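You operate a simulated robot arm through the tools that you are given. There is no shell and no other tool. Be economical: measure what you need, move in short steps, check, and stop when the job is done.

The job below is to be done with a simulated robot arm. You get a single attempt, and the scene is never put back.

JOB
Swap the slim meter and its grey block at position 40 for the grey link on the table.
Fine: meter into the long black tray, block on the table; clamp the link; the sensor stays parked and bypass 40 stays off. Set down upright: grey block.
Where things are to end (x, y in the base frame): slim meter within 30 mm of [430, 120]; grey block within 30 mm of [440, -40].

Only the result counts: the job must be done as asked and must still hold three seconds after the hand-in. Knocking over, shifting, dropping, spilling or breaking anything else fails it.

ROBOT AND FRAMES
A 6-joint arm with a two-finger parallel gripper, fixed in place. Base frame: the origin is at the foot of the arm, x ahead of it, y to its left, z up; the work surface is at about z = 660. Units: mm, degrees, N and s.
With the tool pointing down near the work surface it reaches from about 100 to 700 mm from the base axis. Its first joint turns from -66.0 to 66.0 degrees. Payload 2.45 kg.
The tool frame sits at the grasp point between the pads (the TCP): z along the fingers, y along the line on which they close. The tips reach 24 mm beyond it. The gripper opens to 68 mm. The fingers are 17 mm wide and 10 mm thick; the gripper's body (40 by 70 mm) begins 41 mm behind the TCP.
Orientation is that of the tool frame in the base frame, as a unit quaternion [x, y, z, w]. With the fingers straight down and closing along the base's y, the tool's x points along the base's -x, its y along +y and its z along -z.

CONTROLS
- The arm moves only by the tool play_rows. Its argument "plan" is a list of rows, each a list of 3 entries, a list of its own where there are three numbers: the turn, a rotation vector about the tool's x, y, z in units of 6 degrees (1.0 is 6 degrees), then the shift along the tool's x, y, z in units of 25 mm (1.0 is 25 mm), then the opening in per cent of the stroke, from 0 (shut) to 100 (fully open). In form: [[[ax, ay, az], [x, y, z], hand], ...]. A call has 1 to 20 rows; each row shifts and turns the commanded pose from where the row before left it, along the tool's axes as they then stand. A call with a number of a shift or a turn outside -1 to 1 is refused whole. Each row takes 0.2 s and may step no farther than 50 mm and 8.6 degrees from the row before; otherwise, or with a gripper value out of range, the whole call is refused. Where a pose cannot be reached the arm comes as near as it can. A force on the tool above 90 N (or 10 N above the force at the start of the call, whichever is more), or a blocked arm, ends the call early, and 0.2 s more pass. Each finger travels about 108 mm/s and halts on what it meets, pressing with about 31 N; the grip force reading is that of the motor and also rises with nothing between the fingers. The clock runs only during rows and for 0.2 s after the last one: add rows that do not move to give the fingers time. The reply holds the time, the measured pose of the TCP, the force on the tool along the base axes, the opening and the grip force, in the units named above and with some noise, with the torque about the TCP (base axes, N m) and any sound that the robot's microphone picked up, and new pictures: "show" is both (left out), scene, wrist or none.
- Cameras (640 x 400 px; columns grow to the right, rows downward): "scene" is fixed at [169.9, 432, 1456]; the picture's right is [-0.61, -0.79, 0.00], its down [-0.56, 0.43, -0.71] and it looks along [0.56, -0.43, -0.71] (base axes); focal length 214 px, centre (320, 200). "wrist" rides on the gripper at [84, 11, -75] in the tool frame; the picture's right is [-0.13, 0.99, 0.00], its down [-0.60, -0.08, -0.79] and it looks along [-0.79, -0.10, 0.61] (tool axes); focal length 251 px, centre (320, 200). There is no depth. A picture from a camera that has moved, and an enlarged one, comes with that camera's place and axes in the base frame and with its lens. The place of the scene camera against the robot may be out by one fixed shift of up to 12 mm in any direction.
- inspect(camera, box): a new picture of the part [left, top, right, bottom] of that camera's present view, enlarged. No time passes.
- finish_job(): hands the job in; it is judged then, once.

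Go step by step. Nothing tells you positions but the pictures and the camera data: compare them with the known pose of the tool, close in by small moves and look again before you grip or let go. The budget is 120 turns and 200 pictures, counting those below and the enlarged ones. Unless the task says otherwise, let go and move clear before handing in, and close with one line.

The tools are called after "Call:" by a JSON object that holds its "op" and its "data". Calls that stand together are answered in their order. play_rows: Moves the arm, as the interface text tells. Its arguments: {"type":"object","properties":{"plan":{"type":"array","items":{"type":"array"}},"show":{"type":"string","enum":["both","scene","wrist","none"]}},"required":["plan"]} The other tools are called the same way: inspect (camera, box) takes an enlarged picture of a part of a camera's view; finish_job () hands the job in.

At the start:

```text
clock: 0.0
eef_pos: [485.0, -31.6, 1264.1]
tcp_rot: [0.0, 1.0, 0.0, 0.0]
ft_force: [0.7, 0.5, 1.2]
torque: [0.0, -0.01, -0.02]
opening: 68.2
finger_force: 0.1
```

scene: 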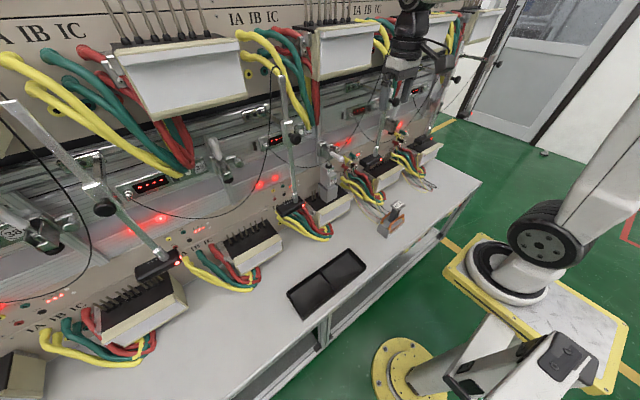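
wrist: 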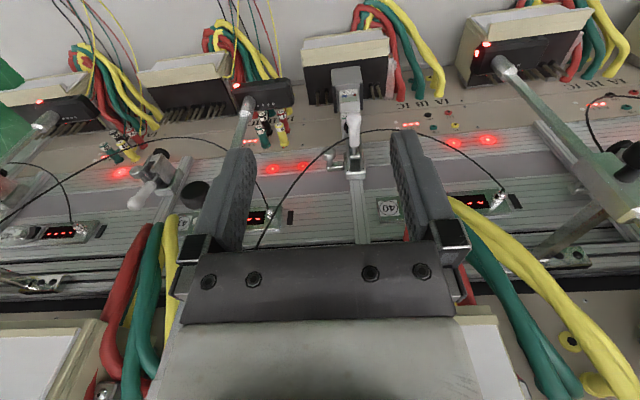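

I see a meter test bench with several stations. I'll enlarge the views around position 40, the tray and the link first.

Call:
{"op": "inspect", "data": {"camera": "scene", "box": [260, 130, 460, 255]}}

Call:
{"op": "inspect", "data": {"camera": "wrist", "box": [220, 20, 480, 230]}}

Call:
{"op": "inspect", "data": {"camera": "scene", "box": [200, 150, 400, 320]}}

```text
3.20 times, centred on (360, 192) of scene
camera zoom: at [169.9, 432.0, 1456.0], right [-0.61, -0.79, 0.0], down [-0.56, 0.43, -0.71], along [0.56, -0.43, -0.71], focal length 686 px, centre (192, 224)
```

zoom: 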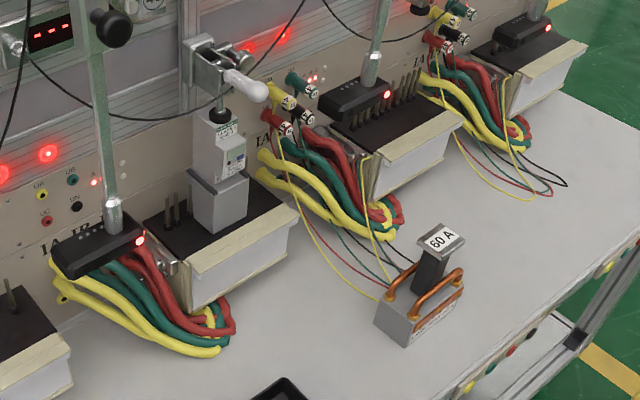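

```text
1.90 times, centred on (350, 125) of wrist
camera zoom: at [402.3, -19.4, 1339.1], right [0.13, 0.99, 0.0], down [0.6, -0.08, 0.79], along [0.79, -0.1, -0.61], focal length 479 px, centre (263, 343)
```

zoom: 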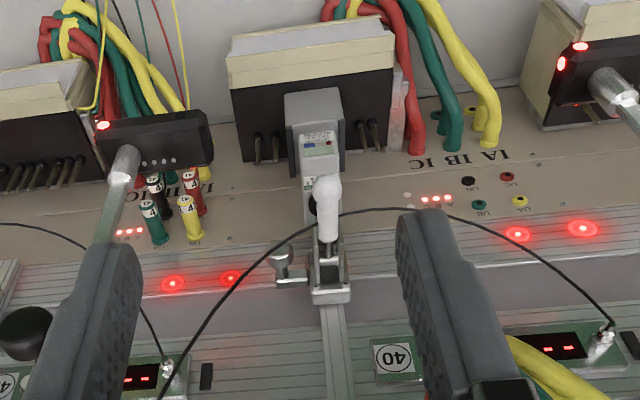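

```text
2.35 times, centred on (300, 235) of scene
camera zoom: at [169.9, 432.0, 1456.0], right [-0.61, -0.79, 0.0], down [-0.56, 0.43, -0.71], along [0.56, -0.43, -0.71], focal length 505 px, centre (367, 118)
```

zoom: 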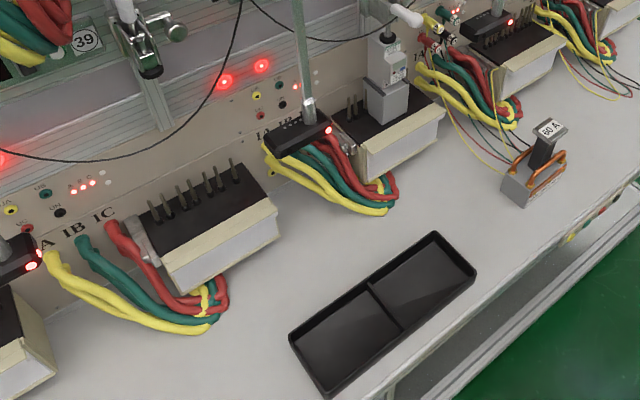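

The meter and block sit at about (654, 8) on a box top near z=820. The link is near (440, -150) and the tray near (435, 185). I'll go lower to see the clamp.

Call:
{"op": "play_rows", "data": {"plan": [[[0, 0, 0], [0.3, 0.3, 1], 100], [[0, 0, 0], [0.3, 0.3, 1], 100], [[0, 0, 0], [0.3, 0.3, 1], 100], [[0, 0, 0], [0.3, 0.3, 1], 100], [[0, 0, 0], [0.3, 0.3, 1], 100], [[0, 0, 0], [0.3, 0, 1], 100], [[0, 0, 0], [0, 0, 1], 100]], "show": "wrist"}}

Call:
{"op": "inspect", "data": {"camera": "wrist", "box": [200, 20, 500, 230]}}

```text
clock: 1.6
eef_pos: [439.2, 7.0, 1088.3]
tcp_rot: [0.0, 1.0, 0.0, 0.0]
ft_force: [-0.6, -0.6, 0.0]
torque: [0.01, 0.02, 0.03]
opening: 68.1
finger_force: 0.1
camera wrist: at [356.0, 18.7, 1164.3], right [0.13, 0.99, 0.0], down [0.6, -0.08, 0.79], along [0.79, -0.1, -0.61], focal length 251 px, centre (320, 200)
```

wrist: 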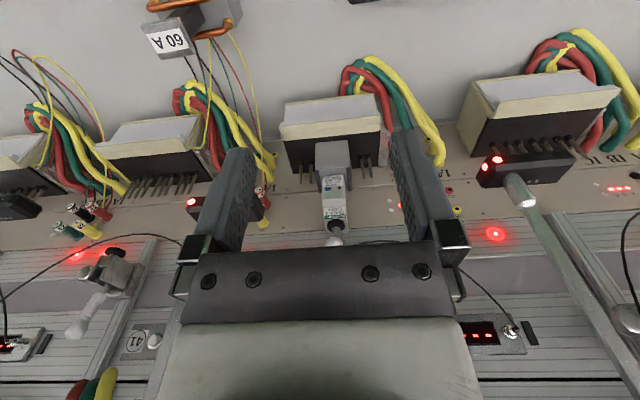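

```text
1.90 times, centred on (350, 125) of wrist
camera zoom: at [356.0, 18.7, 1164.3], right [0.13, 0.99, 0.0], down [0.6, -0.08, 0.79], along [0.79, -0.1, -0.61], focal length 479 px, centre (263, 343)
```

zoom: 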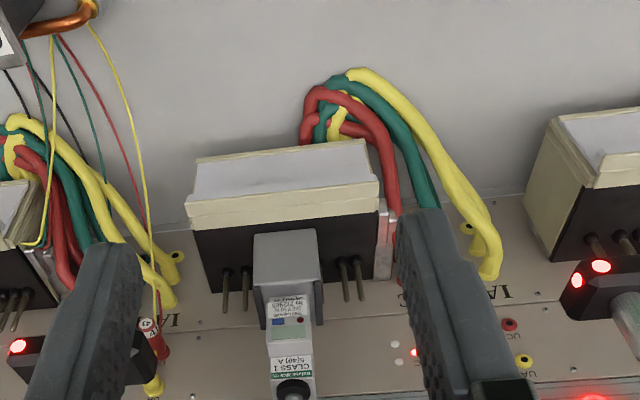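

The gripper hides the clamp here, so I'll go back up a bit and look between the fingers.

Call:
{"op": "play_rows", "data": {"plan": [[[0, 0, 0], [0, 0, -1], 100], [[0, 0, 0], [0, 0, -1], 100], [[0, 0, 0], [0, 0, -1], 100], [[0, 0, 0], [0, 0, -1], 100]], "show": "none"}}

Call:
{"op": "inspect", "data": {"camera": "wrist", "box": [260, 100, 420, 240]}}

Call:
{"op": "inspect", "data": {"camera": "scene", "box": [295, 130, 375, 215]}}

Call:
{"op": "inspect", "data": {"camera": "wrist", "box": [0, 80, 240, 320]}}

```text
clock: 2.6
eef_pos: [442.8, 8.1, 1190.1]
tcp_rot: [0.0, 1.0, 0.001, 0.0]
ft_force: [-0.7, 0.1, 0.5]
torque: [0.02, 0.0, 0.0]
opening: 68.1
finger_force: 0.1
```

```text
2.86 times, centred on (340, 170) of wrist
camera zoom: at [357.7, 20.1, 1265.1], right [0.13, 0.99, 0.0], down [0.6, -0.08, 0.79], along [0.79, -0.1, -0.61], focal length 718 px, centre (263, 286)
```

zoom: 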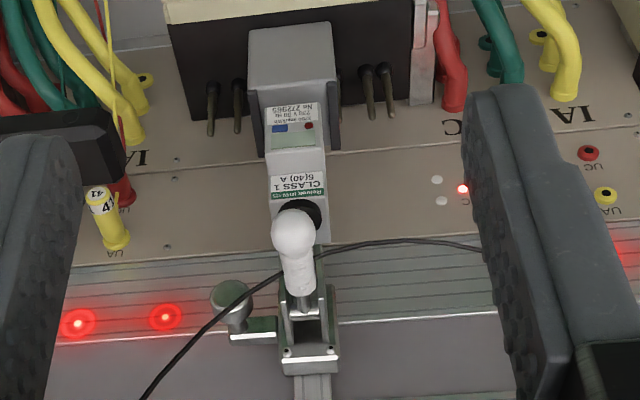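

```text
4.71 times, centred on (335, 172) of scene
camera zoom: at [169.9, 432.0, 1456.0], right [-0.61, -0.79, 0.0], down [-0.56, 0.43, -0.71], along [0.56, -0.43, -0.71], focal length 1009 px, centre (249, 329)
```

zoom: 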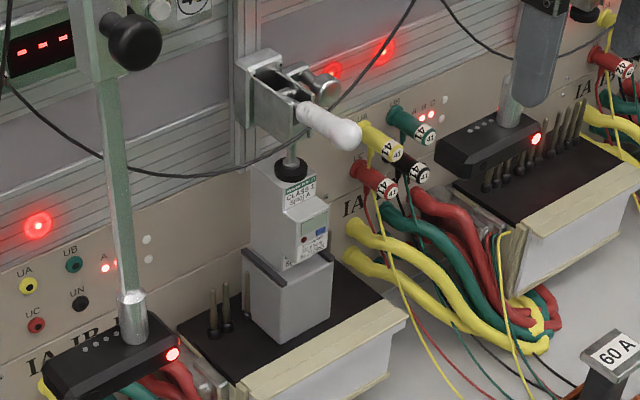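

```text
1.67 times, centred on (120, 200) of wrist
camera zoom: at [357.7, 20.1, 1265.1], right [0.13, 0.99, 0.0], down [0.6, -0.08, 0.79], along [0.79, -0.1, -0.61], focal length 419 px, centre (653, 200)
```

zoom: 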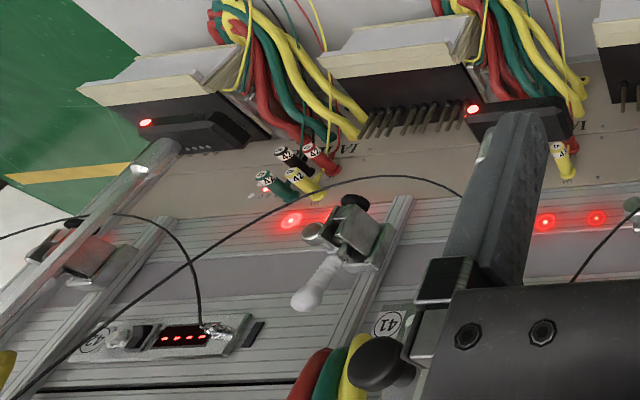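

The position 40 clamp is shut: its handle points out along -x at about z=1033, from x=665 to x=610 at y≈1, and the plunger sits on the meter. At position 41 the clamp is open with the handle up. Next I'll look at the bypass and the link.

Call:
{"op": "inspect", "data": {"camera": "scene", "box": [230, 80, 360, 165]}}

Call:
{"op": "inspect", "data": {"camera": "scene", "box": [370, 190, 420, 245]}}

Call:
{"op": "inspect", "data": {"camera": "scene", "box": [310, 165, 365, 235]}}

```text
4.71 times, centred on (295, 122) of scene
camera zoom: at [169.9, 432.0, 1456.0], right [-0.61, -0.79, 0.0], down [-0.56, 0.43, -0.71], along [0.56, -0.43, -0.71], focal length 1009 px, centre (438, 565)
```

zoom: 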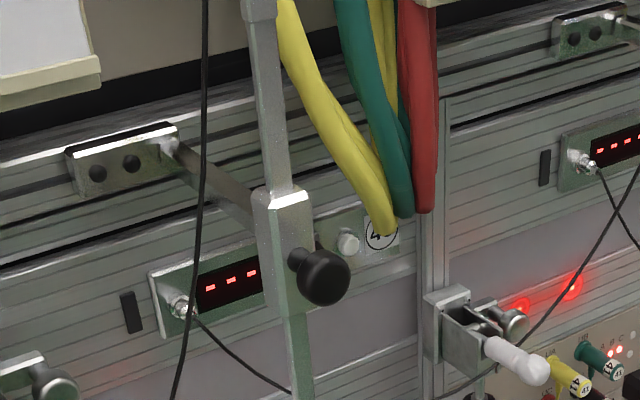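

```text
7.27 times, centred on (395, 218) of scene
camera zoom: at [169.9, 432.0, 1456.0], right [-0.61, -0.79, 0.0], down [-0.56, 0.43, -0.71], along [0.56, -0.43, -0.71], focal length 1560 px, centre (-226, 73)
```

zoom: 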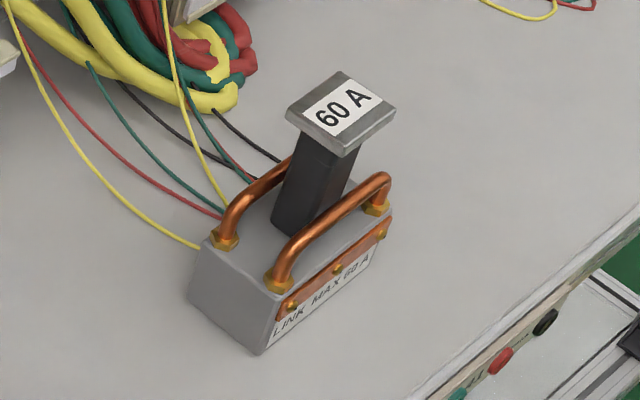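

```text
5.71 times, centred on (338, 200) of scene
camera zoom: at [169.9, 432.0, 1456.0], right [-0.61, -0.79, 0.0], down [-0.56, 0.43, -0.71], along [0.56, -0.43, -0.71], focal length 1226 px, centre (220, 200)
```

zoom: 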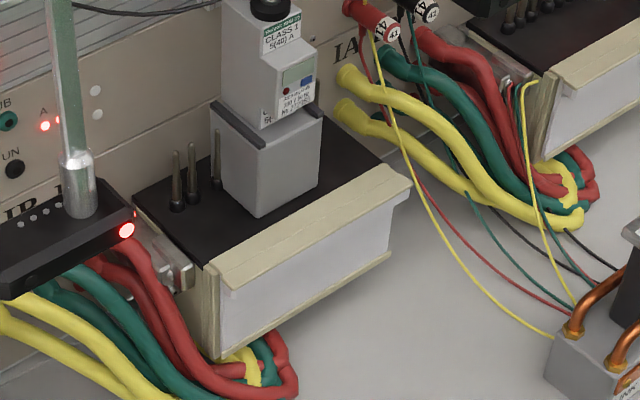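

The link has an upright black post with a plate, and its label side faces -x. I'll lower the arm and tilt the tool 45° forward, so the camera gets a level view and I can reach the clamp handle.

Call:
{"op": "play_rows", "data": {"plan": [[[0, 0, 0], [0, 0, 1], 100], [[0, 0, 0], [0, 0, 1], 100], [[0, 0, 0], [0, 0, 1], 100], [[0, 0, 0], [0, 0, 1], 100], [[0, -0.9375, 0], [0, 0, 0], 100], [[0, -0.9375, 0], [0, 0, 0], 100], [[0, -0.9375, 0], [0, 0, 0], 100], [[0, -0.9375, 0], [0, 0, 0], 100], [[0, -0.9375, 0], [0, 0, 0], 100], [[0, -0.9375, 0], [0, 0, 0], 100], [[0, -0.9375, 0], [0, 0, 0], 100], [[0, -0.9375, 0], [0, 0, 0], 100], [[0, 0, 0], [0, 0, 0], 100]]}}

```text
clock: 5.4
eef_pos: [465.8, 9.1, 1094.9]
tcp_rot: [-0.004, 0.932, 0.009, 0.361]
ft_force: [0.1, -0.3, 0.6]
torque: [0.01, -0.02, -0.02]
opening: 68.1
finger_force: 0.0
out of reach, approached as far as the arm can: row 11, 12
camera wrist: at [352.9, 19.8, 1094.6], right [0.08, 0.99, 0.1], down [-0.09, -0.09, 0.99], along [0.99, -0.09, 0.08], focal length 251 px, centre (320, 200)
```

scene: 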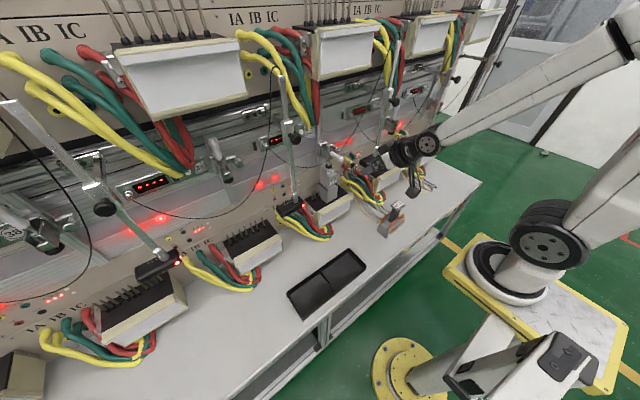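
wrist: 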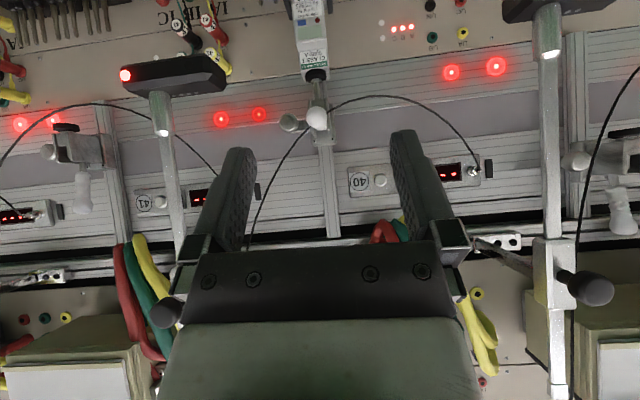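

The tilt stopped at about 42°. From this view the handle ball is at about (616, 1, 1032), which agrees with the earlier estimate. I'm moving to a pre-grasp pose.

Call:
{"op": "play_rows", "data": {"plan": [[[0, 0, 0], [-0.77, -0.08, 0.92], 100], [[0, 0, 0], [-0.77, -0.08, 0.92], 100], [[0, 0, 0], [-0.77, -0.08, 0.92], 100], [[0, 0, 0], [0, 0, 0], 100]]}}

Call:
{"op": "inspect", "data": {"camera": "wrist", "box": [220, 20, 420, 240]}}

```text
clock: 6.4
eef_pos: [556.5, 4.5, 1083.7]
tcp_rot: [-0.003, 0.932, 0.01, 0.361]
ft_force: [0.0, 0.2, -0.1]
torque: [0.0, -0.03, -0.02]
opening: 67.9
finger_force: 0.0
camera wrist: at [442.8, 14.7, 1082.3], right [0.08, 0.99, 0.1], down [-0.09, -0.1, 0.99], along [0.99, -0.09, 0.08], focal length 251 px, centre (320, 200)
```

scene: 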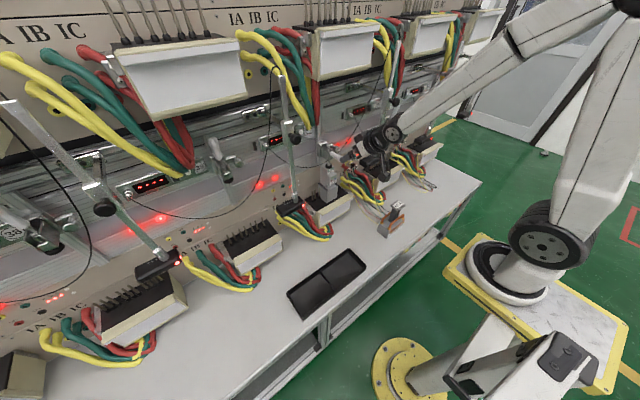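
wrist: 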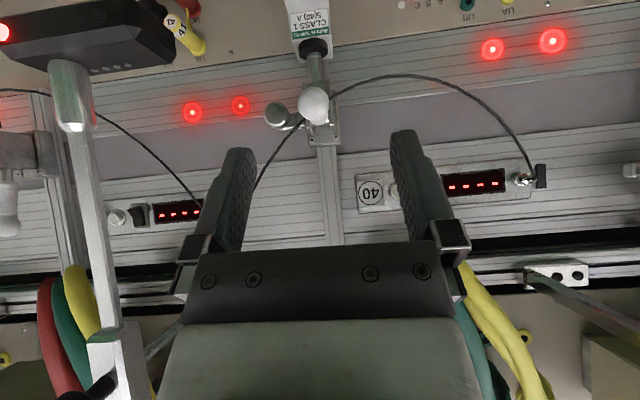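

```text
1.82 times, centred on (320, 130) of wrist
camera zoom: at [442.8, 14.7, 1082.3], right [0.08, 0.99, 0.1], down [-0.09, -0.1, 0.99], along [0.99, -0.09, 0.08], focal length 457 px, centre (320, 327)
```

zoom: 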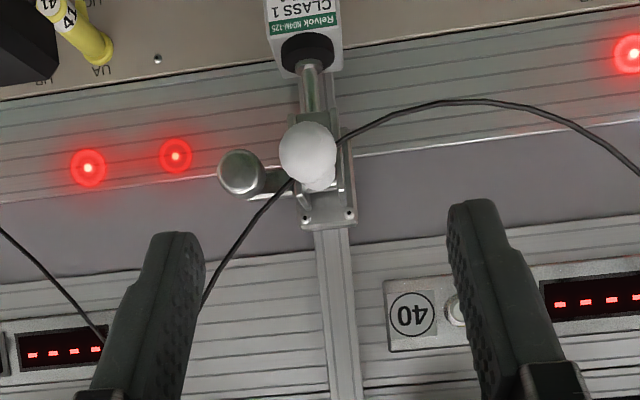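

The ball is centred at about (616, 1, 1031) and is roughly 21 mm across. I'll advance along the fingers until the handle sits between the pads.

Call:
{"op": "play_rows", "data": {"plan": [[[0, 0, 0], [-0.28, -0.07, 0], 100], [[0, 0, 0], [-0.28, -0.07, 0], 100], [[0, 0, 0], [0, 0, 0.82], 100], [[0, 0, 0], [0, 0, 0.82], 100], [[0, 0, 0], [0, 0, 0.82], 100], [[0, 0, 0], [0, 0, 0.82], 100], [[0, 0, 0], [0, 0, 0], 100]]}}

Call:
{"op": "inspect", "data": {"camera": "scene", "box": [300, 120, 400, 200]}}

```text
clock: 8.0
eef_pos: [621.4, 2.6, 1031.1]
tcp_rot: [-0.003, 0.933, 0.009, 0.361]
ft_force: [-0.2, -0.9, -1.0]
torque: [0.0, -0.01, -0.03]
opening: 68.3
finger_force: 0.0
camera wrist: at [508.6, 12.3, 1030.1], right [0.08, 0.99, 0.1], down [-0.09, -0.1, 0.99], along [0.99, -0.09, 0.08], focal length 251 px, centre (320, 200)
```

scene: 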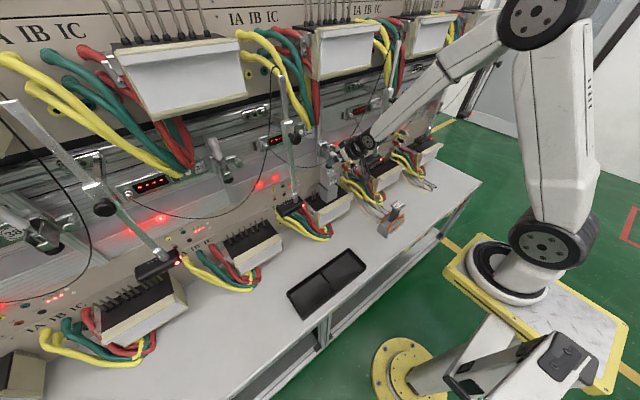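
wrist: 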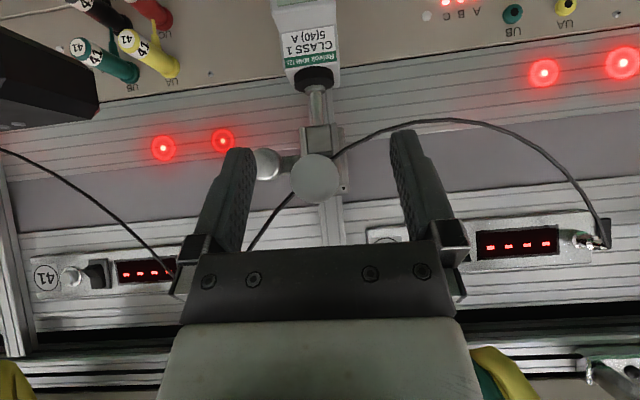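

```text
5.00 times, centred on (350, 160) of scene
camera zoom: at [169.9, 432.0, 1456.0], right [-0.61, -0.79, 0.0], down [-0.56, 0.43, -0.71], along [0.56, -0.43, -0.71], focal length 1072 px, centre (170, 400)
```

zoom: 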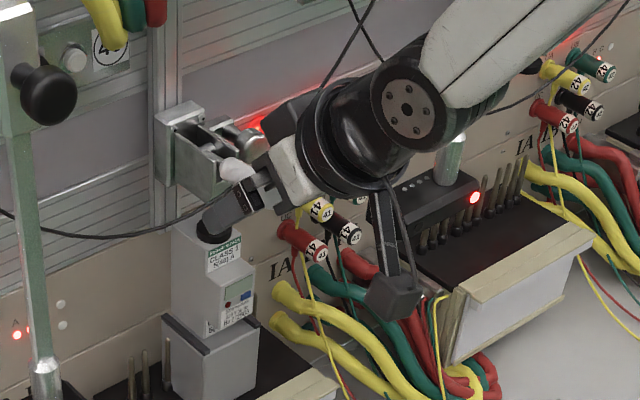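

The ball is between the pads, so I'm closing on it.

Call:
{"op": "play_rows", "data": {"plan": [[[0, 0, 0], [0, 0, 0], 50], [[0, 0, 0], [0, 0, 0], 0], [[0, 0, 0], [0, 0, 0], 0], [[0, 0, 0], [0, 0, 0], 0]], "show": "wrist"}}

```text
clock: 9.0
eef_pos: [621.6, -0.4, 1030.6]
tcp_rot: [-0.002, 0.933, 0.01, 0.361]
ft_force: [5.0, -26.5, -2.6]
torque: [0.0, -0.01, -0.07]
opening: 20.9
finger_force: 38.1
camera wrist: at [508.5, 10.5, 1030.1], right [0.09, 0.99, 0.1], down [-0.09, -0.1, 0.99], along [0.99, -0.09, 0.08], focal length 251 px, centre (320, 200)
```

wrist: 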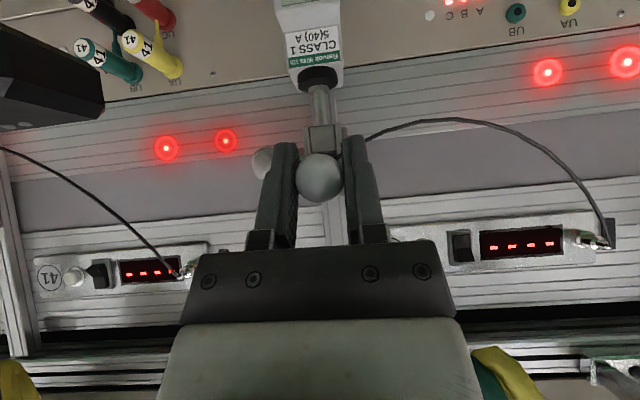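

The grip is on the handle. I'll take out the side load and start lifting the handle along an arc, watching the forces.

Call:
{"op": "play_rows", "data": {"plan": [[[0, 0, 0], [0, -0.12, 0], 0], [[0, 0, 0], [-0.222, 0, -0.19], 0], [[0, 0, 0], [-0.222, 0, -0.19], 0], [[0, 0, 0], [0, 0, 0], 0]], "show": "wrist"}}

```text
clock: 10.0
eef_pos: [620.6, -0.1, 1042.8]
tcp_rot: [-0.004, 0.934, 0.01, 0.357]
ft_force: [-5.0, -3.0, -11.5]
torque: [-0.01, 1.11, 0.01]
opening: 21.7
finger_force: 38.5
camera wrist: at [508.0, 9.9, 1043.8], right [0.08, 0.99, 0.1], down [-0.08, -0.09, 0.99], along [0.99, -0.09, 0.07], focal length 251 px, centre (320, 200)
```

wrist: 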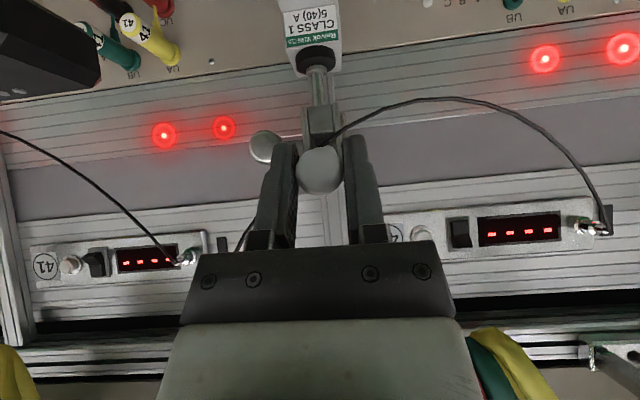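

Call:
{"op": "play_rows", "data": {"plan": [[[0, 0, 0], [-0.275, 0, -0.16], 0], [[0, 0, 0], [-0.275, 0, -0.16], 0], [[0, 0, 0], [-0.328, 0, -0.09], 0], [[0, 0, 0], [-0.328, 0, -0.09], 0], [[0, 0, 0], [0, 0, 0], 0]], "show": "wrist"}}

```text
clock: 11.2
eef_pos: [632.2, 0.0, 1069.3]
tcp_rot: [-0.004, 0.932, 0.01, 0.362]
ft_force: [-7.1, 5.7, -4.9]
torque: [0.07, 1.12, 0.06]
opening: 21.7
finger_force: 38.5
out of reach, approached as far as the arm can: row 4
camera wrist: at [519.7, 9.6, 1069.0], right [0.08, 0.99, 0.1], down [-0.09, -0.1, 0.99], along [0.99, -0.09, 0.08], focal length 251 px, centre (320, 200)
```

wrist: 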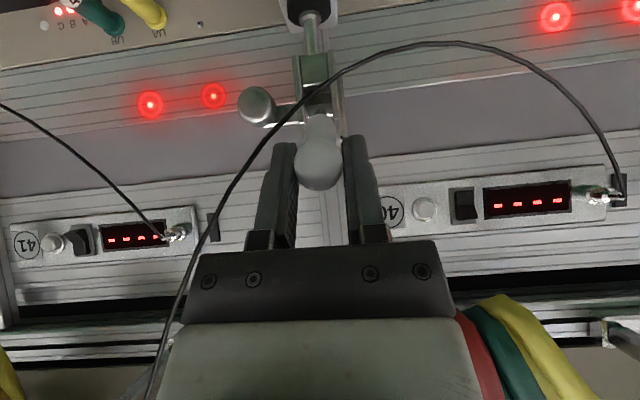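

The handle is at about 35° and the forces are low. I'll ease the tilt a little and carry on along the arc.

Call:
{"op": "play_rows", "data": {"plan": [[[0, 0.8, 0], [0, 0, 0], 0], [[0, 0.8, 0], [0, 0, 0], 0], [[0, 0, 0], [-0.332, 0, -0.09], 0], [[0, 0, 0], [-0.332, 0, -0.09], 0], [[0, 0, 0], [-0.343, 0, 0], 0], [[0, 0, 0], [-0.343, 0, 0], 0], [[0, 0, 0], [0, 0, 0], 0]]}}

Call:
{"op": "inspect", "data": {"camera": "scene", "box": [290, 110, 390, 200]}}

```text
clock: 12.8
eef_pos: [658.6, -11.4, 1095.3]
tcp_rot: [0.005, 0.95, -0.015, 0.311]
ft_force: [-0.2, 0.2, -0.1]
torque: [0.0, 0.04, -0.04]
opening: 0.0
finger_force: 23.5
out of reach, approached as far as the arm can: row 1, 2
camera wrist: at [547.4, 2.3, 1106.1], right [0.12, 0.99, 0.05], down [0.02, -0.05, 1.0], along [0.99, -0.12, -0.02], focal length 251 px, centre (320, 200)
```

scene: 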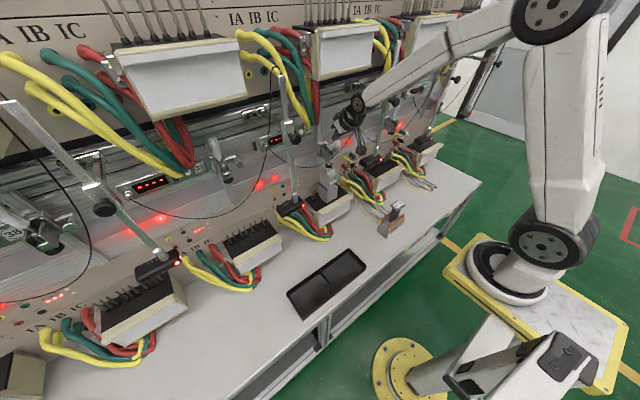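
wrist: 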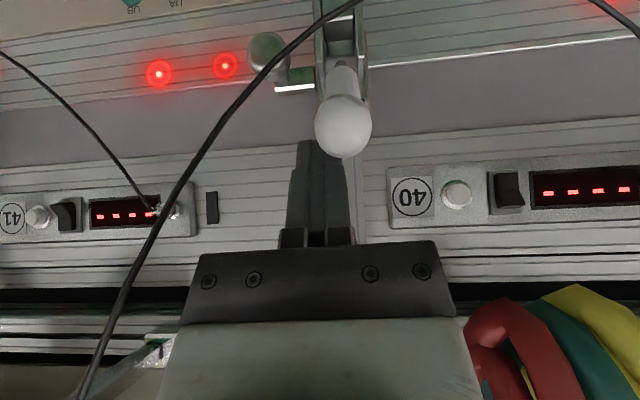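

```text
4.44 times, centred on (340, 155) of scene
camera zoom: at [170.0, 431.9, 1456.0], right [-0.61, -0.79, 0.0], down [-0.56, 0.43, -0.71], along [0.56, -0.43, -0.71], focal length 953 px, centre (231, 400)
```

zoom: 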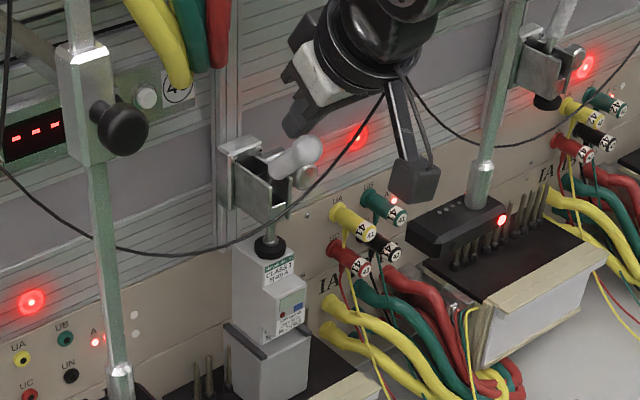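

The fingers slipped off the ball when the wrist ran into its reach limit. The handle is staying at about 40° up, with the ball near (636, 1, 1076). I'll back out, reopen and centre on it for a new grip.

Call:
{"op": "play_rows", "data": {"plan": [[[0, 0, 0], [0, 0, -0.83], 0], [[0, 0, 0], [0, 0, -0.83], 0], [[0, 0, 0], [0, 0, -0.83], 0], [[0, 0, 0], [0.58, 0.22, 0], 100], [[0, 0, 0], [0.58, 0.22, 0], 100], [[0, 0, 0], [0, 0, 0], 100]], "show": "wrist"}}

```text
clock: 14.2
eef_pos: [597.0, 3.8, 1128.0]
tcp_rot: [0.005, 0.951, -0.014, 0.31]
ft_force: [-0.2, -0.2, -0.2]
torque: [0.01, 0.02, 0.01]
opening: 68.0
finger_force: 0.1
camera wrist: at [485.7, 17.5, 1138.0], right [0.12, 0.99, 0.05], down [0.02, -0.06, 1.0], along [0.99, -0.12, -0.03], focal length 251 px, centre (320, 200)
```

wrist: 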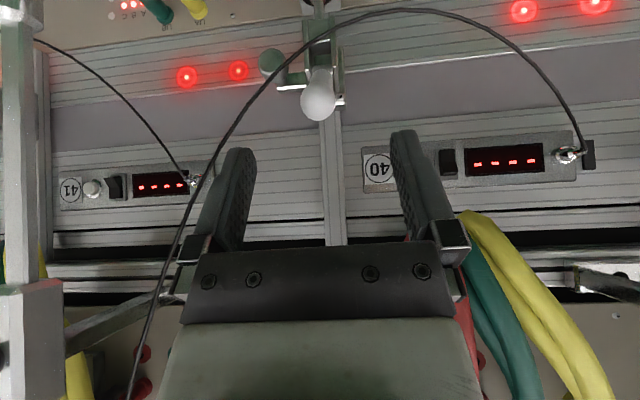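

Call:
{"op": "play_rows", "data": {"plan": [[[0, 0, 0], [0, -0.04, 0.7], 100], [[0, 0, 0], [0, 0, 0.7], 100], [[0, 0, 0], [0, 0, 0.7], 100], [[0, 0, 0], [0, 0, 0.7], 100], [[0, 0, 0], [0, 0, 0], 40], [[0, 0, 0], [0, 0, 0], 0], [[0, 0, 0], [0, 0, 0], 0]], "show": "wrist"}}

```text
clock: 15.8
eef_pos: [639.9, 0.5, 1070.9]
tcp_rot: [0.007, 0.951, -0.014, 0.309]
ft_force: [2.8, -13.8, -2.5]
torque: [0.03, -0.01, -0.01]
opening: 21.2
finger_force: 38.4
camera wrist: at [528.0, 14.2, 1082.1], right [0.13, 0.99, 0.05], down [0.02, -0.06, 1.0], along [0.99, -0.12, -0.03], focal length 251 px, centre (320, 200)
```

wrist: 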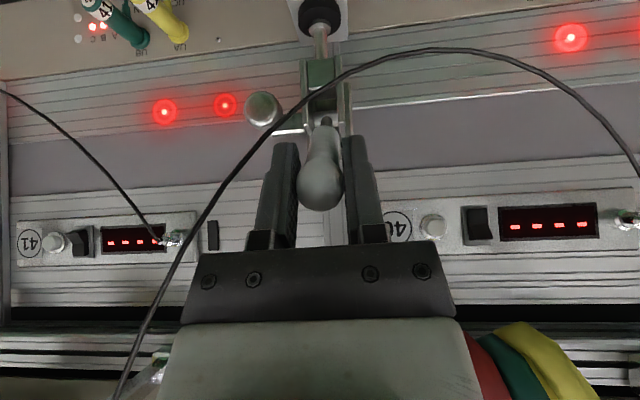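

The handle is gripped again. Next comes the rest of the arc, in small steps.

Call:
{"op": "play_rows", "data": {"plan": [[[0, 0, 0], [-0.32, -0.06, -0.03], 0], [[0, 0, 0], [-0.32, 0, -0.03], 0], [[0, 0, 0], [-0.315, 0, 0.055], 0], [[0, 0, 0], [-0.315, 0, 0.055], 0], [[0, 0, 0], [0, 0, 0], 0]], "show": "wrist"}}

```text
clock: 17.0
eef_pos: [666.7, -0.1, 1088.2]
tcp_rot: [0.005, 0.95, -0.014, 0.311]
ft_force: [-17.5, -1.7, 3.0]
torque: [0.0, 0.94, 0.0]
opening: 21.1
finger_force: 38.9
camera wrist: at [554.2, 13.8, 1099.6], right [0.12, 0.99, 0.05], down [0.02, -0.06, 1.0], along [0.99, -0.12, -0.03], focal length 251 px, centre (320, 200)
```

wrist: 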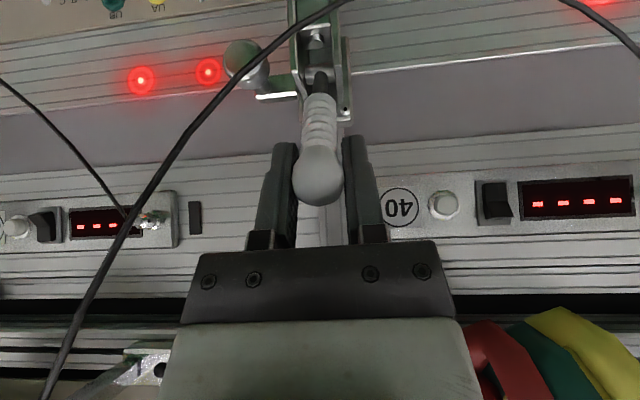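

Call:
{"op": "play_rows", "data": {"plan": [[[0, 0, 0], [-0.29, 0, 0.13], 0], [[0, 0, 0], [-0.29, 0, 0.13], 0], [[0, 0, 0], [0, 0, 0], 0]], "show": "wrist"}}

Call:
{"op": "inspect", "data": {"camera": "scene", "box": [290, 110, 390, 200]}}

```text
clock: 17.8
eef_pos: [682.6, -0.8, 1091.9]
tcp_rot: [0.005, 0.95, -0.013, 0.311]
ft_force: [-12.3, 4.8, 7.6]
torque: [-0.01, 0.78, -0.02]
opening: 21.1
finger_force: 38.2
camera wrist: at [570.4, 13.6, 1103.0], right [0.12, 0.99, 0.05], down [0.02, -0.06, 1.0], along [0.99, -0.12, -0.02], focal length 251 px, centre (320, 200)
```

wrist: 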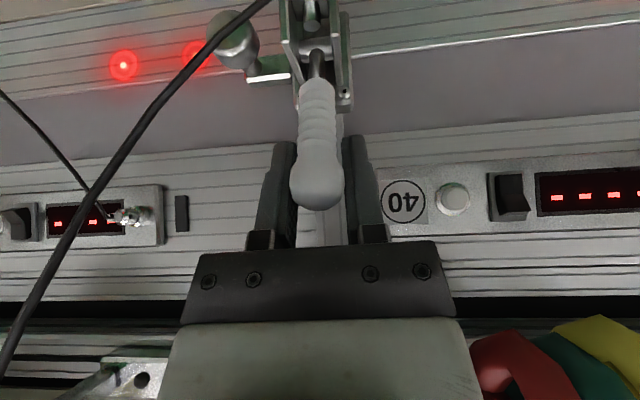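

```text
4.44 times, centred on (340, 155) of scene
camera zoom: at [169.3, 432.2, 1456.1], right [-0.61, -0.79, 0.0], down [-0.56, 0.43, -0.71], along [0.56, -0.43, -0.71], focal length 953 px, centre (231, 400)
```

zoom: 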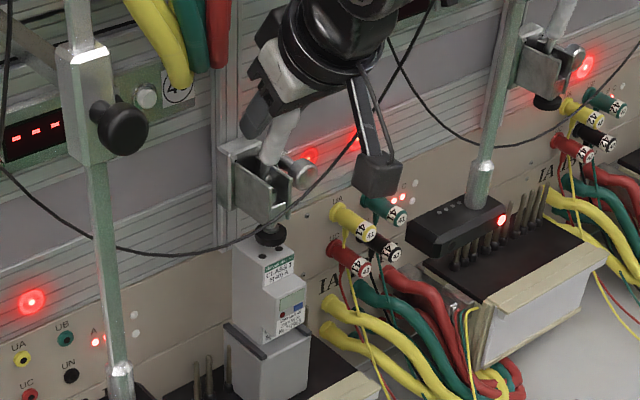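

Call:
{"op": "play_rows", "data": {"plan": [[[0, 0, 0], [-0.26, 0, 0.2], 0], [[0, 0, 0], [-0.25, 0, 0.22], 0], [[0, 0, 0], [0, 0, 0], 0]], "show": "wrist"}}

Call:
{"op": "inspect", "data": {"camera": "scene", "box": [290, 110, 390, 200]}}

```text
clock: 18.6
eef_pos: [697.3, -2.8, 1091.2]
tcp_rot: [0.006, 0.951, -0.014, 0.309]
ft_force: [0.9, 0.7, -0.2]
torque: [0.0, 0.02, -0.02]
opening: 0.0
finger_force: 24.0
camera wrist: at [586.2, 12.0, 1102.0], right [0.12, 0.99, 0.05], down [0.02, -0.06, 1.0], along [0.99, -0.12, -0.03], focal length 251 px, centre (320, 200)
```

wrist: 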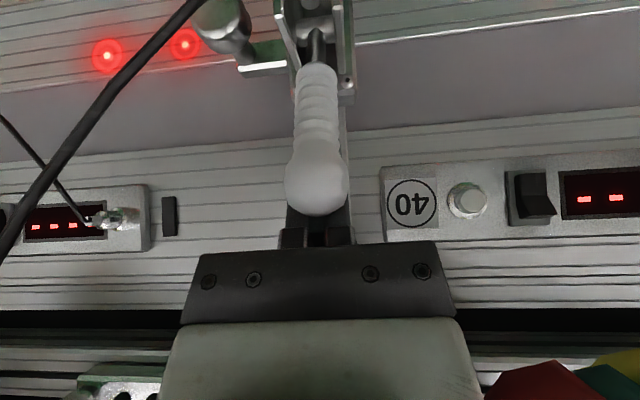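

```text
4.44 times, centred on (340, 155) of scene
camera zoom: at [169.9, 432.0, 1456.0], right [-0.61, -0.79, 0.0], down [-0.56, 0.43, -0.71], along [0.56, -0.43, -0.71], focal length 953 px, centre (231, 400)
```

zoom: 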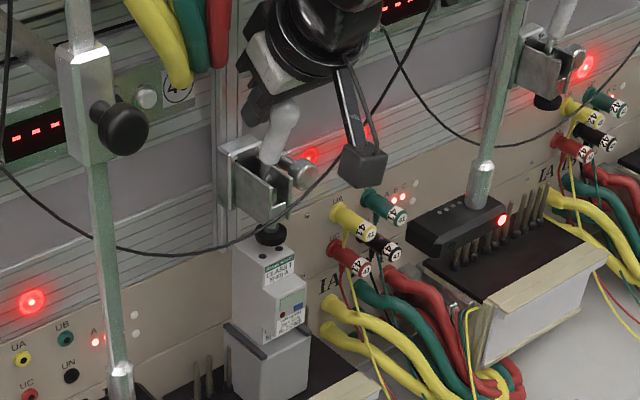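

The handle hit its end stop at about 87°, and the plunger has lifted off the meter. The closed fingers are now behind the ball, so I'll move up slightly and sideways before backing out, so as not to drag the handle down.

Call:
{"op": "play_rows", "data": {"plan": [[[0, 0, 0], [-0.24, 0, -0.32], 0], [[0, 0, 0], [0, -0.7, 0], 0], [[0, 0, 0], [0, -0.7, 0], 0], [[0, 0, 0], [0, 0, -0.8], 0], [[0, 0, 0], [0, 0, -0.8], 0], [[0, 0, 0], [0, 0, -0.8], 0], [[0, 0, 0], [0, 0, -0.8], 0], [[0, 0, 0], [0, 0, -0.8], 0], [[0, 0, 0], [0, 0, 0], 0]]}}

Call:
{"op": "inspect", "data": {"camera": "scene", "box": [290, 110, 390, 200]}}

```text
clock: 20.6
eef_pos: [639.5, -33.7, 1182.8]
tcp_rot: [0.007, 0.951, -0.014, 0.31]
ft_force: [1.0, -0.3, 0.5]
torque: [-0.03, 0.03, 0.0]
opening: 0.0
finger_force: 23.1
camera wrist: at [527.5, -19.4, 1194.1], right [0.12, 0.99, 0.05], down [0.02, -0.06, 1.0], along [0.99, -0.12, -0.03], focal length 251 px, centre (320, 200)
```

scene: 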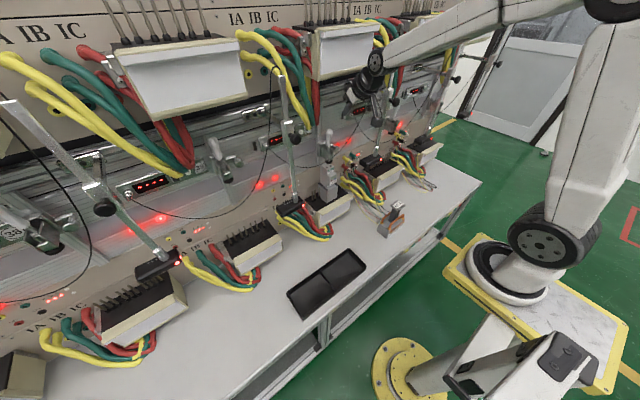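
wrist: 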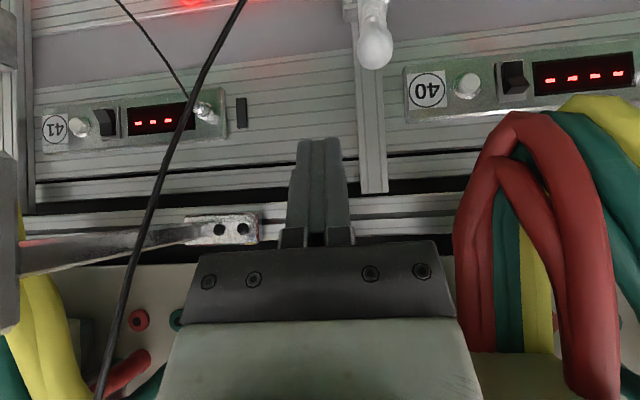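

```text
4.44 times, centred on (340, 155) of scene
camera zoom: at [169.9, 432.0, 1456.0], right [-0.61, -0.79, 0.0], down [-0.56, 0.43, -0.71], along [0.56, -0.43, -0.71], focal length 953 px, centre (231, 400)
```

zoom: 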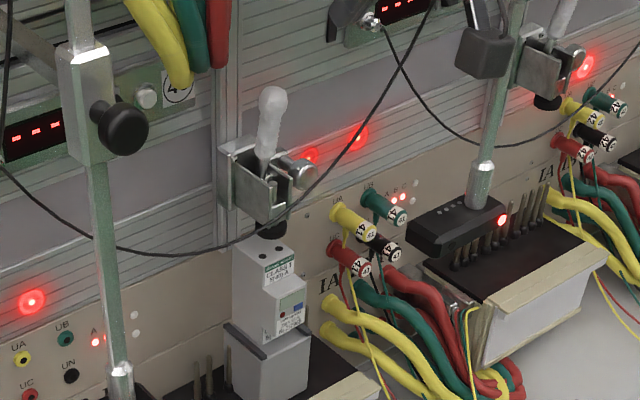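

The clamp is open. I'll pull back and drop down to look at the meter and block straight on.

Call:
{"op": "play_rows", "data": {"plan": [[[0, 0, 0], [0.97, 0.34, -0.71], 0], [[0, 0, 0], [0.97, 0.34, -0.71], 0], [[0, 0, 0], [0.97, 0.34, -0.71], 0], [[0, 0, 0], [0.97, 0.34, -0.71], 0], [[0, 0, 0], [0.66, 0, 0.904], 50], [[0, 0, 0], [0.66, 0, 0.904], 100], [[0, 0, 0], [0.66, 0, 0.904], 100], [[0, 0, 0], [0.66, 0, 0.904], 100], [[0, 0, 0], [0.66, 0, 0.904], 100], [[0, 0, 0], [0.66, 0, 0.904], 100], [[0, 0, 0], [0.66, 0, 0.904], 100], [[0, 0, 0], [0.66, 0, 0.904], 100], [[0, 0, 0], [0.66, 0, 0.904], 100], [[0, 0, 0], [0, 0, 0], 100]], "show": "wrist"}}

Call:
{"op": "inspect", "data": {"camera": "wrist", "box": [200, 0, 440, 200]}}

```text
clock: 23.6
eef_pos: [517.2, 16.9, 971.6]
tcp_rot: [0.007, 0.951, -0.017, 0.31]
ft_force: [0.9, 0.1, 0.5]
torque: [0.05, 0.01, -0.02]
opening: 67.8
finger_force: 0.1
out of reach, approached as far as the arm can: row 8, 9, 10, 12, 13
camera wrist: at [405.8, 31.8, 982.7], right [0.13, 0.99, 0.05], down [0.02, -0.05, 1.0], along [0.99, -0.13, -0.03], focal length 251 px, centre (320, 200)
```

wrist: 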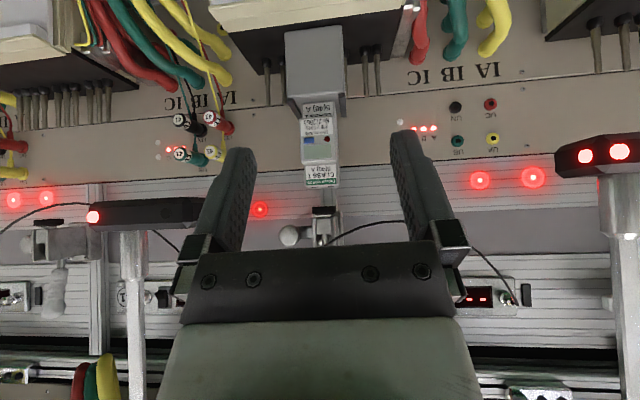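

```text
2.00 times, centred on (320, 100) of wrist
camera zoom: at [405.8, 31.8, 982.7], right [0.13, 0.99, 0.05], down [0.02, -0.05, 1.0], along [0.99, -0.13, -0.03], focal length 503 px, centre (320, 400)
```

zoom: 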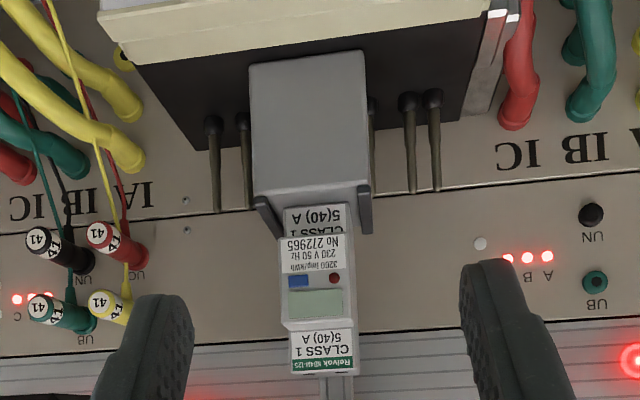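

The plunger clears the meter top by about 20 mm. The meter is roughly 32 mm wide at y≈1, spanning z≈885–963, and the block spans z≈820–885. I'm moving to a pre-grasp pose for the meter's upper body.

Call:
{"op": "play_rows", "data": {"plan": [[[0, 0, 0], [-0.84, -0.16, 0.44], 100], [[0, 0, 0], [-0.84, -0.16, 0.44], 100], [[0, 0, 0], [-0.84, -0.16, 0.44], 100], [[0, 0, 0], [0, 0, 0], 100]], "show": "wrist"}}

Call:
{"op": "inspect", "data": {"camera": "wrist", "box": [220, 20, 420, 240]}}

Call:
{"op": "inspect", "data": {"camera": "scene", "box": [300, 130, 380, 220]}}

```text
clock: 24.6
eef_pos: [587.2, 5.4, 981.4]
tcp_rot: [0.007, 0.951, -0.015, 0.31]
ft_force: [0.3, -0.6, 0.7]
torque: [0.0, -0.01, 0.04]
opening: 68.1
finger_force: 0.0
camera wrist: at [475.2, 17.9, 992.9], right [0.12, 0.99, 0.05], down [0.02, -0.06, 1.0], along [0.99, -0.12, -0.03], focal length 251 px, centre (320, 200)
```

wrist: 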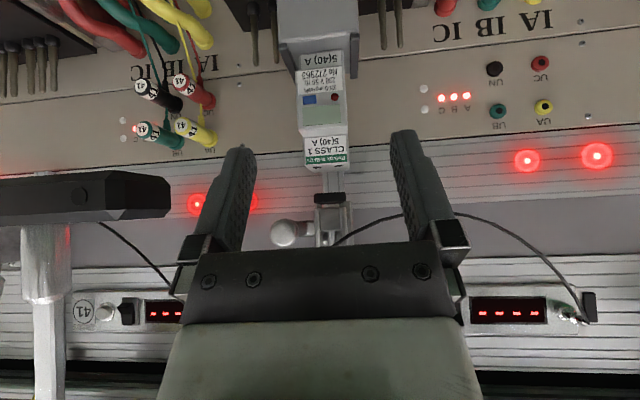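

```text
1.82 times, centred on (320, 130) of wrist
camera zoom: at [475.2, 17.9, 992.9], right [0.12, 0.99, 0.05], down [0.02, -0.06, 1.0], along [0.99, -0.12, -0.03], focal length 457 px, centre (320, 327)
```

zoom: 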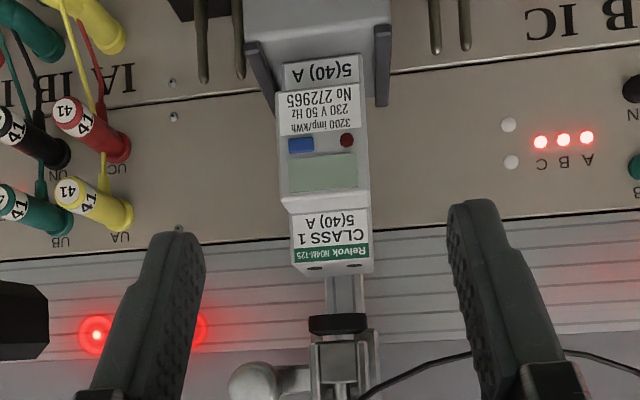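

```text
4.44 times, centred on (340, 175) of scene
camera zoom: at [169.9, 432.0, 1456.0], right [-0.61, -0.79, 0.0], down [-0.56, 0.43, -0.71], along [0.56, -0.43, -0.71], focal length 953 px, centre (231, 311)
```

zoom: 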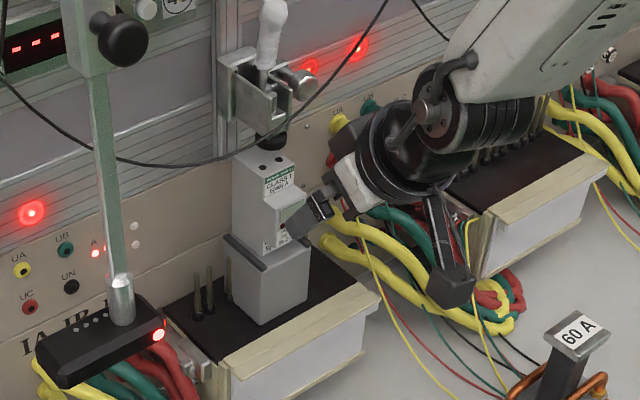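

I'll advance onto the meter, aiming for a TCP of about (655, 2, 933).

Call:
{"op": "play_rows", "data": {"plan": [[[0, 0, 0], [-0.53, -0.07, 0], 100], [[0, 0, 0], [-0.53, -0.07, 0], 100], [[0, 0, 0], [0, 0, 0.8], 100], [[0, 0, 0], [0, 0, 0.8], 100], [[0, 0, 0], [0, 0, 0.8], 100], [[0, 0, 0], [0, 0, 0], 100]]}}

Call:
{"op": "inspect", "data": {"camera": "scene", "box": [300, 130, 380, 220]}}

```text
clock: 26.0
eef_pos: [644.1, -1.7, 947.2]
tcp_rot: [0.005, 0.951, -0.013, 0.31]
ft_force: [-0.3, 0.0, 0.3]
torque: [-0.01, -0.01, 0.0]
opening: 68.4
finger_force: 0.1
camera wrist: at [532.2, 12.0, 959.7], right [0.12, 0.99, 0.05], down [0.02, -0.06, 1.0], along [0.99, -0.12, -0.03], focal length 251 px, centre (320, 200)
```

scene: 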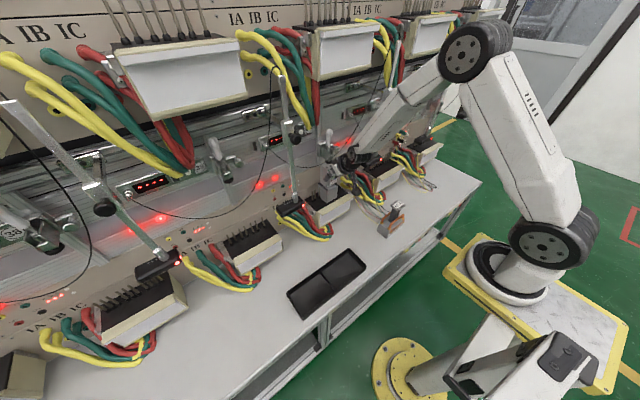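
wrist: 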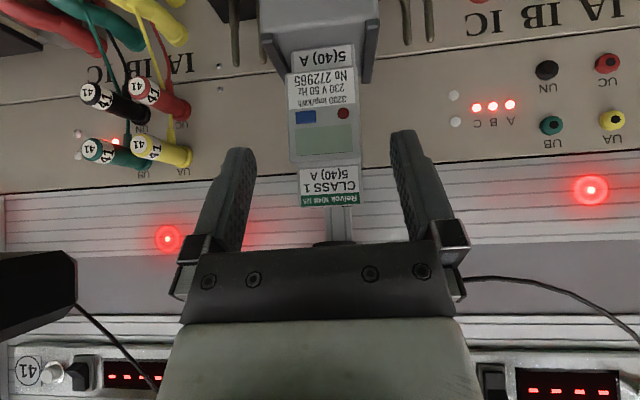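

```text
4.44 times, centred on (340, 175) of scene
camera zoom: at [169.9, 432.0, 1456.0], right [-0.61, -0.79, 0.0], down [-0.56, 0.43, -0.71], along [0.56, -0.43, -0.71], focal length 953 px, centre (231, 311)
```

zoom: 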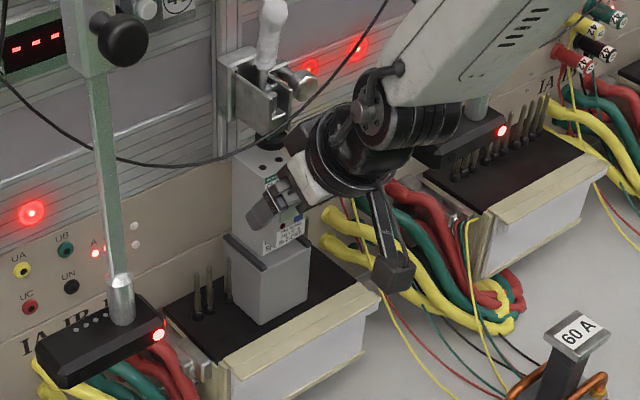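

Call:
{"op": "play_rows", "data": {"plan": [[[0, 0, 0], [0, 0.08, 0.56], 100], [[0, 0, 0], [0, 0, 0], 70], [[0, 0, 0], [0, 0, 0], 40], [[0, 0, 0], [0, 0, 0], 20], [[0, 0, 0], [0, 0, 0], 20]]}}

Call:
{"op": "inspect", "data": {"camera": "scene", "box": [300, 130, 380, 220]}}

```text
clock: 27.2
eef_pos: [650.7, -0.6, 938.1]
tcp_rot: [0.007, 0.951, -0.014, 0.31]
ft_force: [1.0, -0.5, 0.8]
torque: [0.07, 0.03, -0.01]
opening: 35.7
finger_force: 31.1
camera wrist: at [540.0, 13.4, 948.5], right [0.12, 0.99, 0.05], down [0.02, -0.06, 1.0], along [0.99, -0.12, -0.03], focal length 251 px, centre (320, 200)
```

scene: 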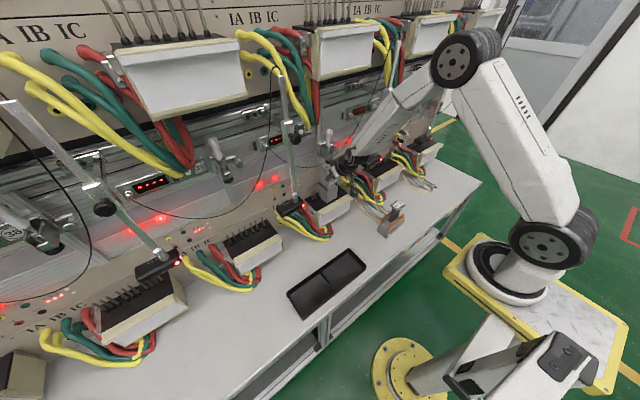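
wrist: 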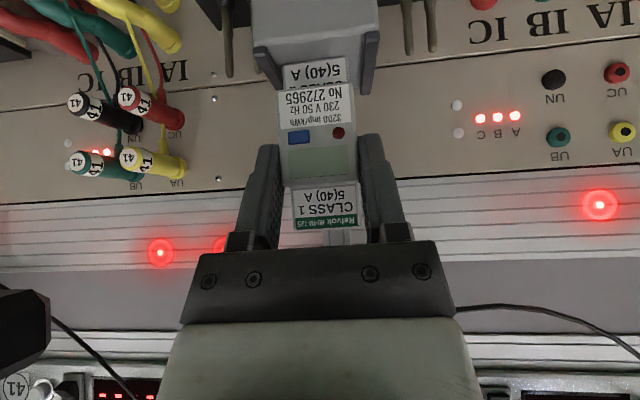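

```text
4.44 times, centred on (340, 175) of scene
camera zoom: at [169.9, 432.0, 1456.0], right [-0.61, -0.79, 0.0], down [-0.56, 0.43, -0.71], along [0.56, -0.43, -0.71], focal length 953 px, centre (231, 311)
```

zoom: 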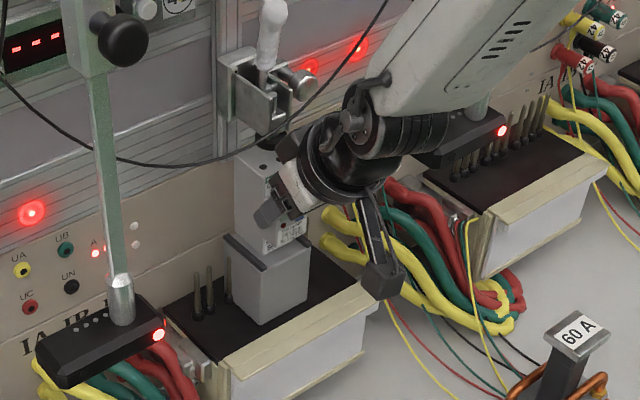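

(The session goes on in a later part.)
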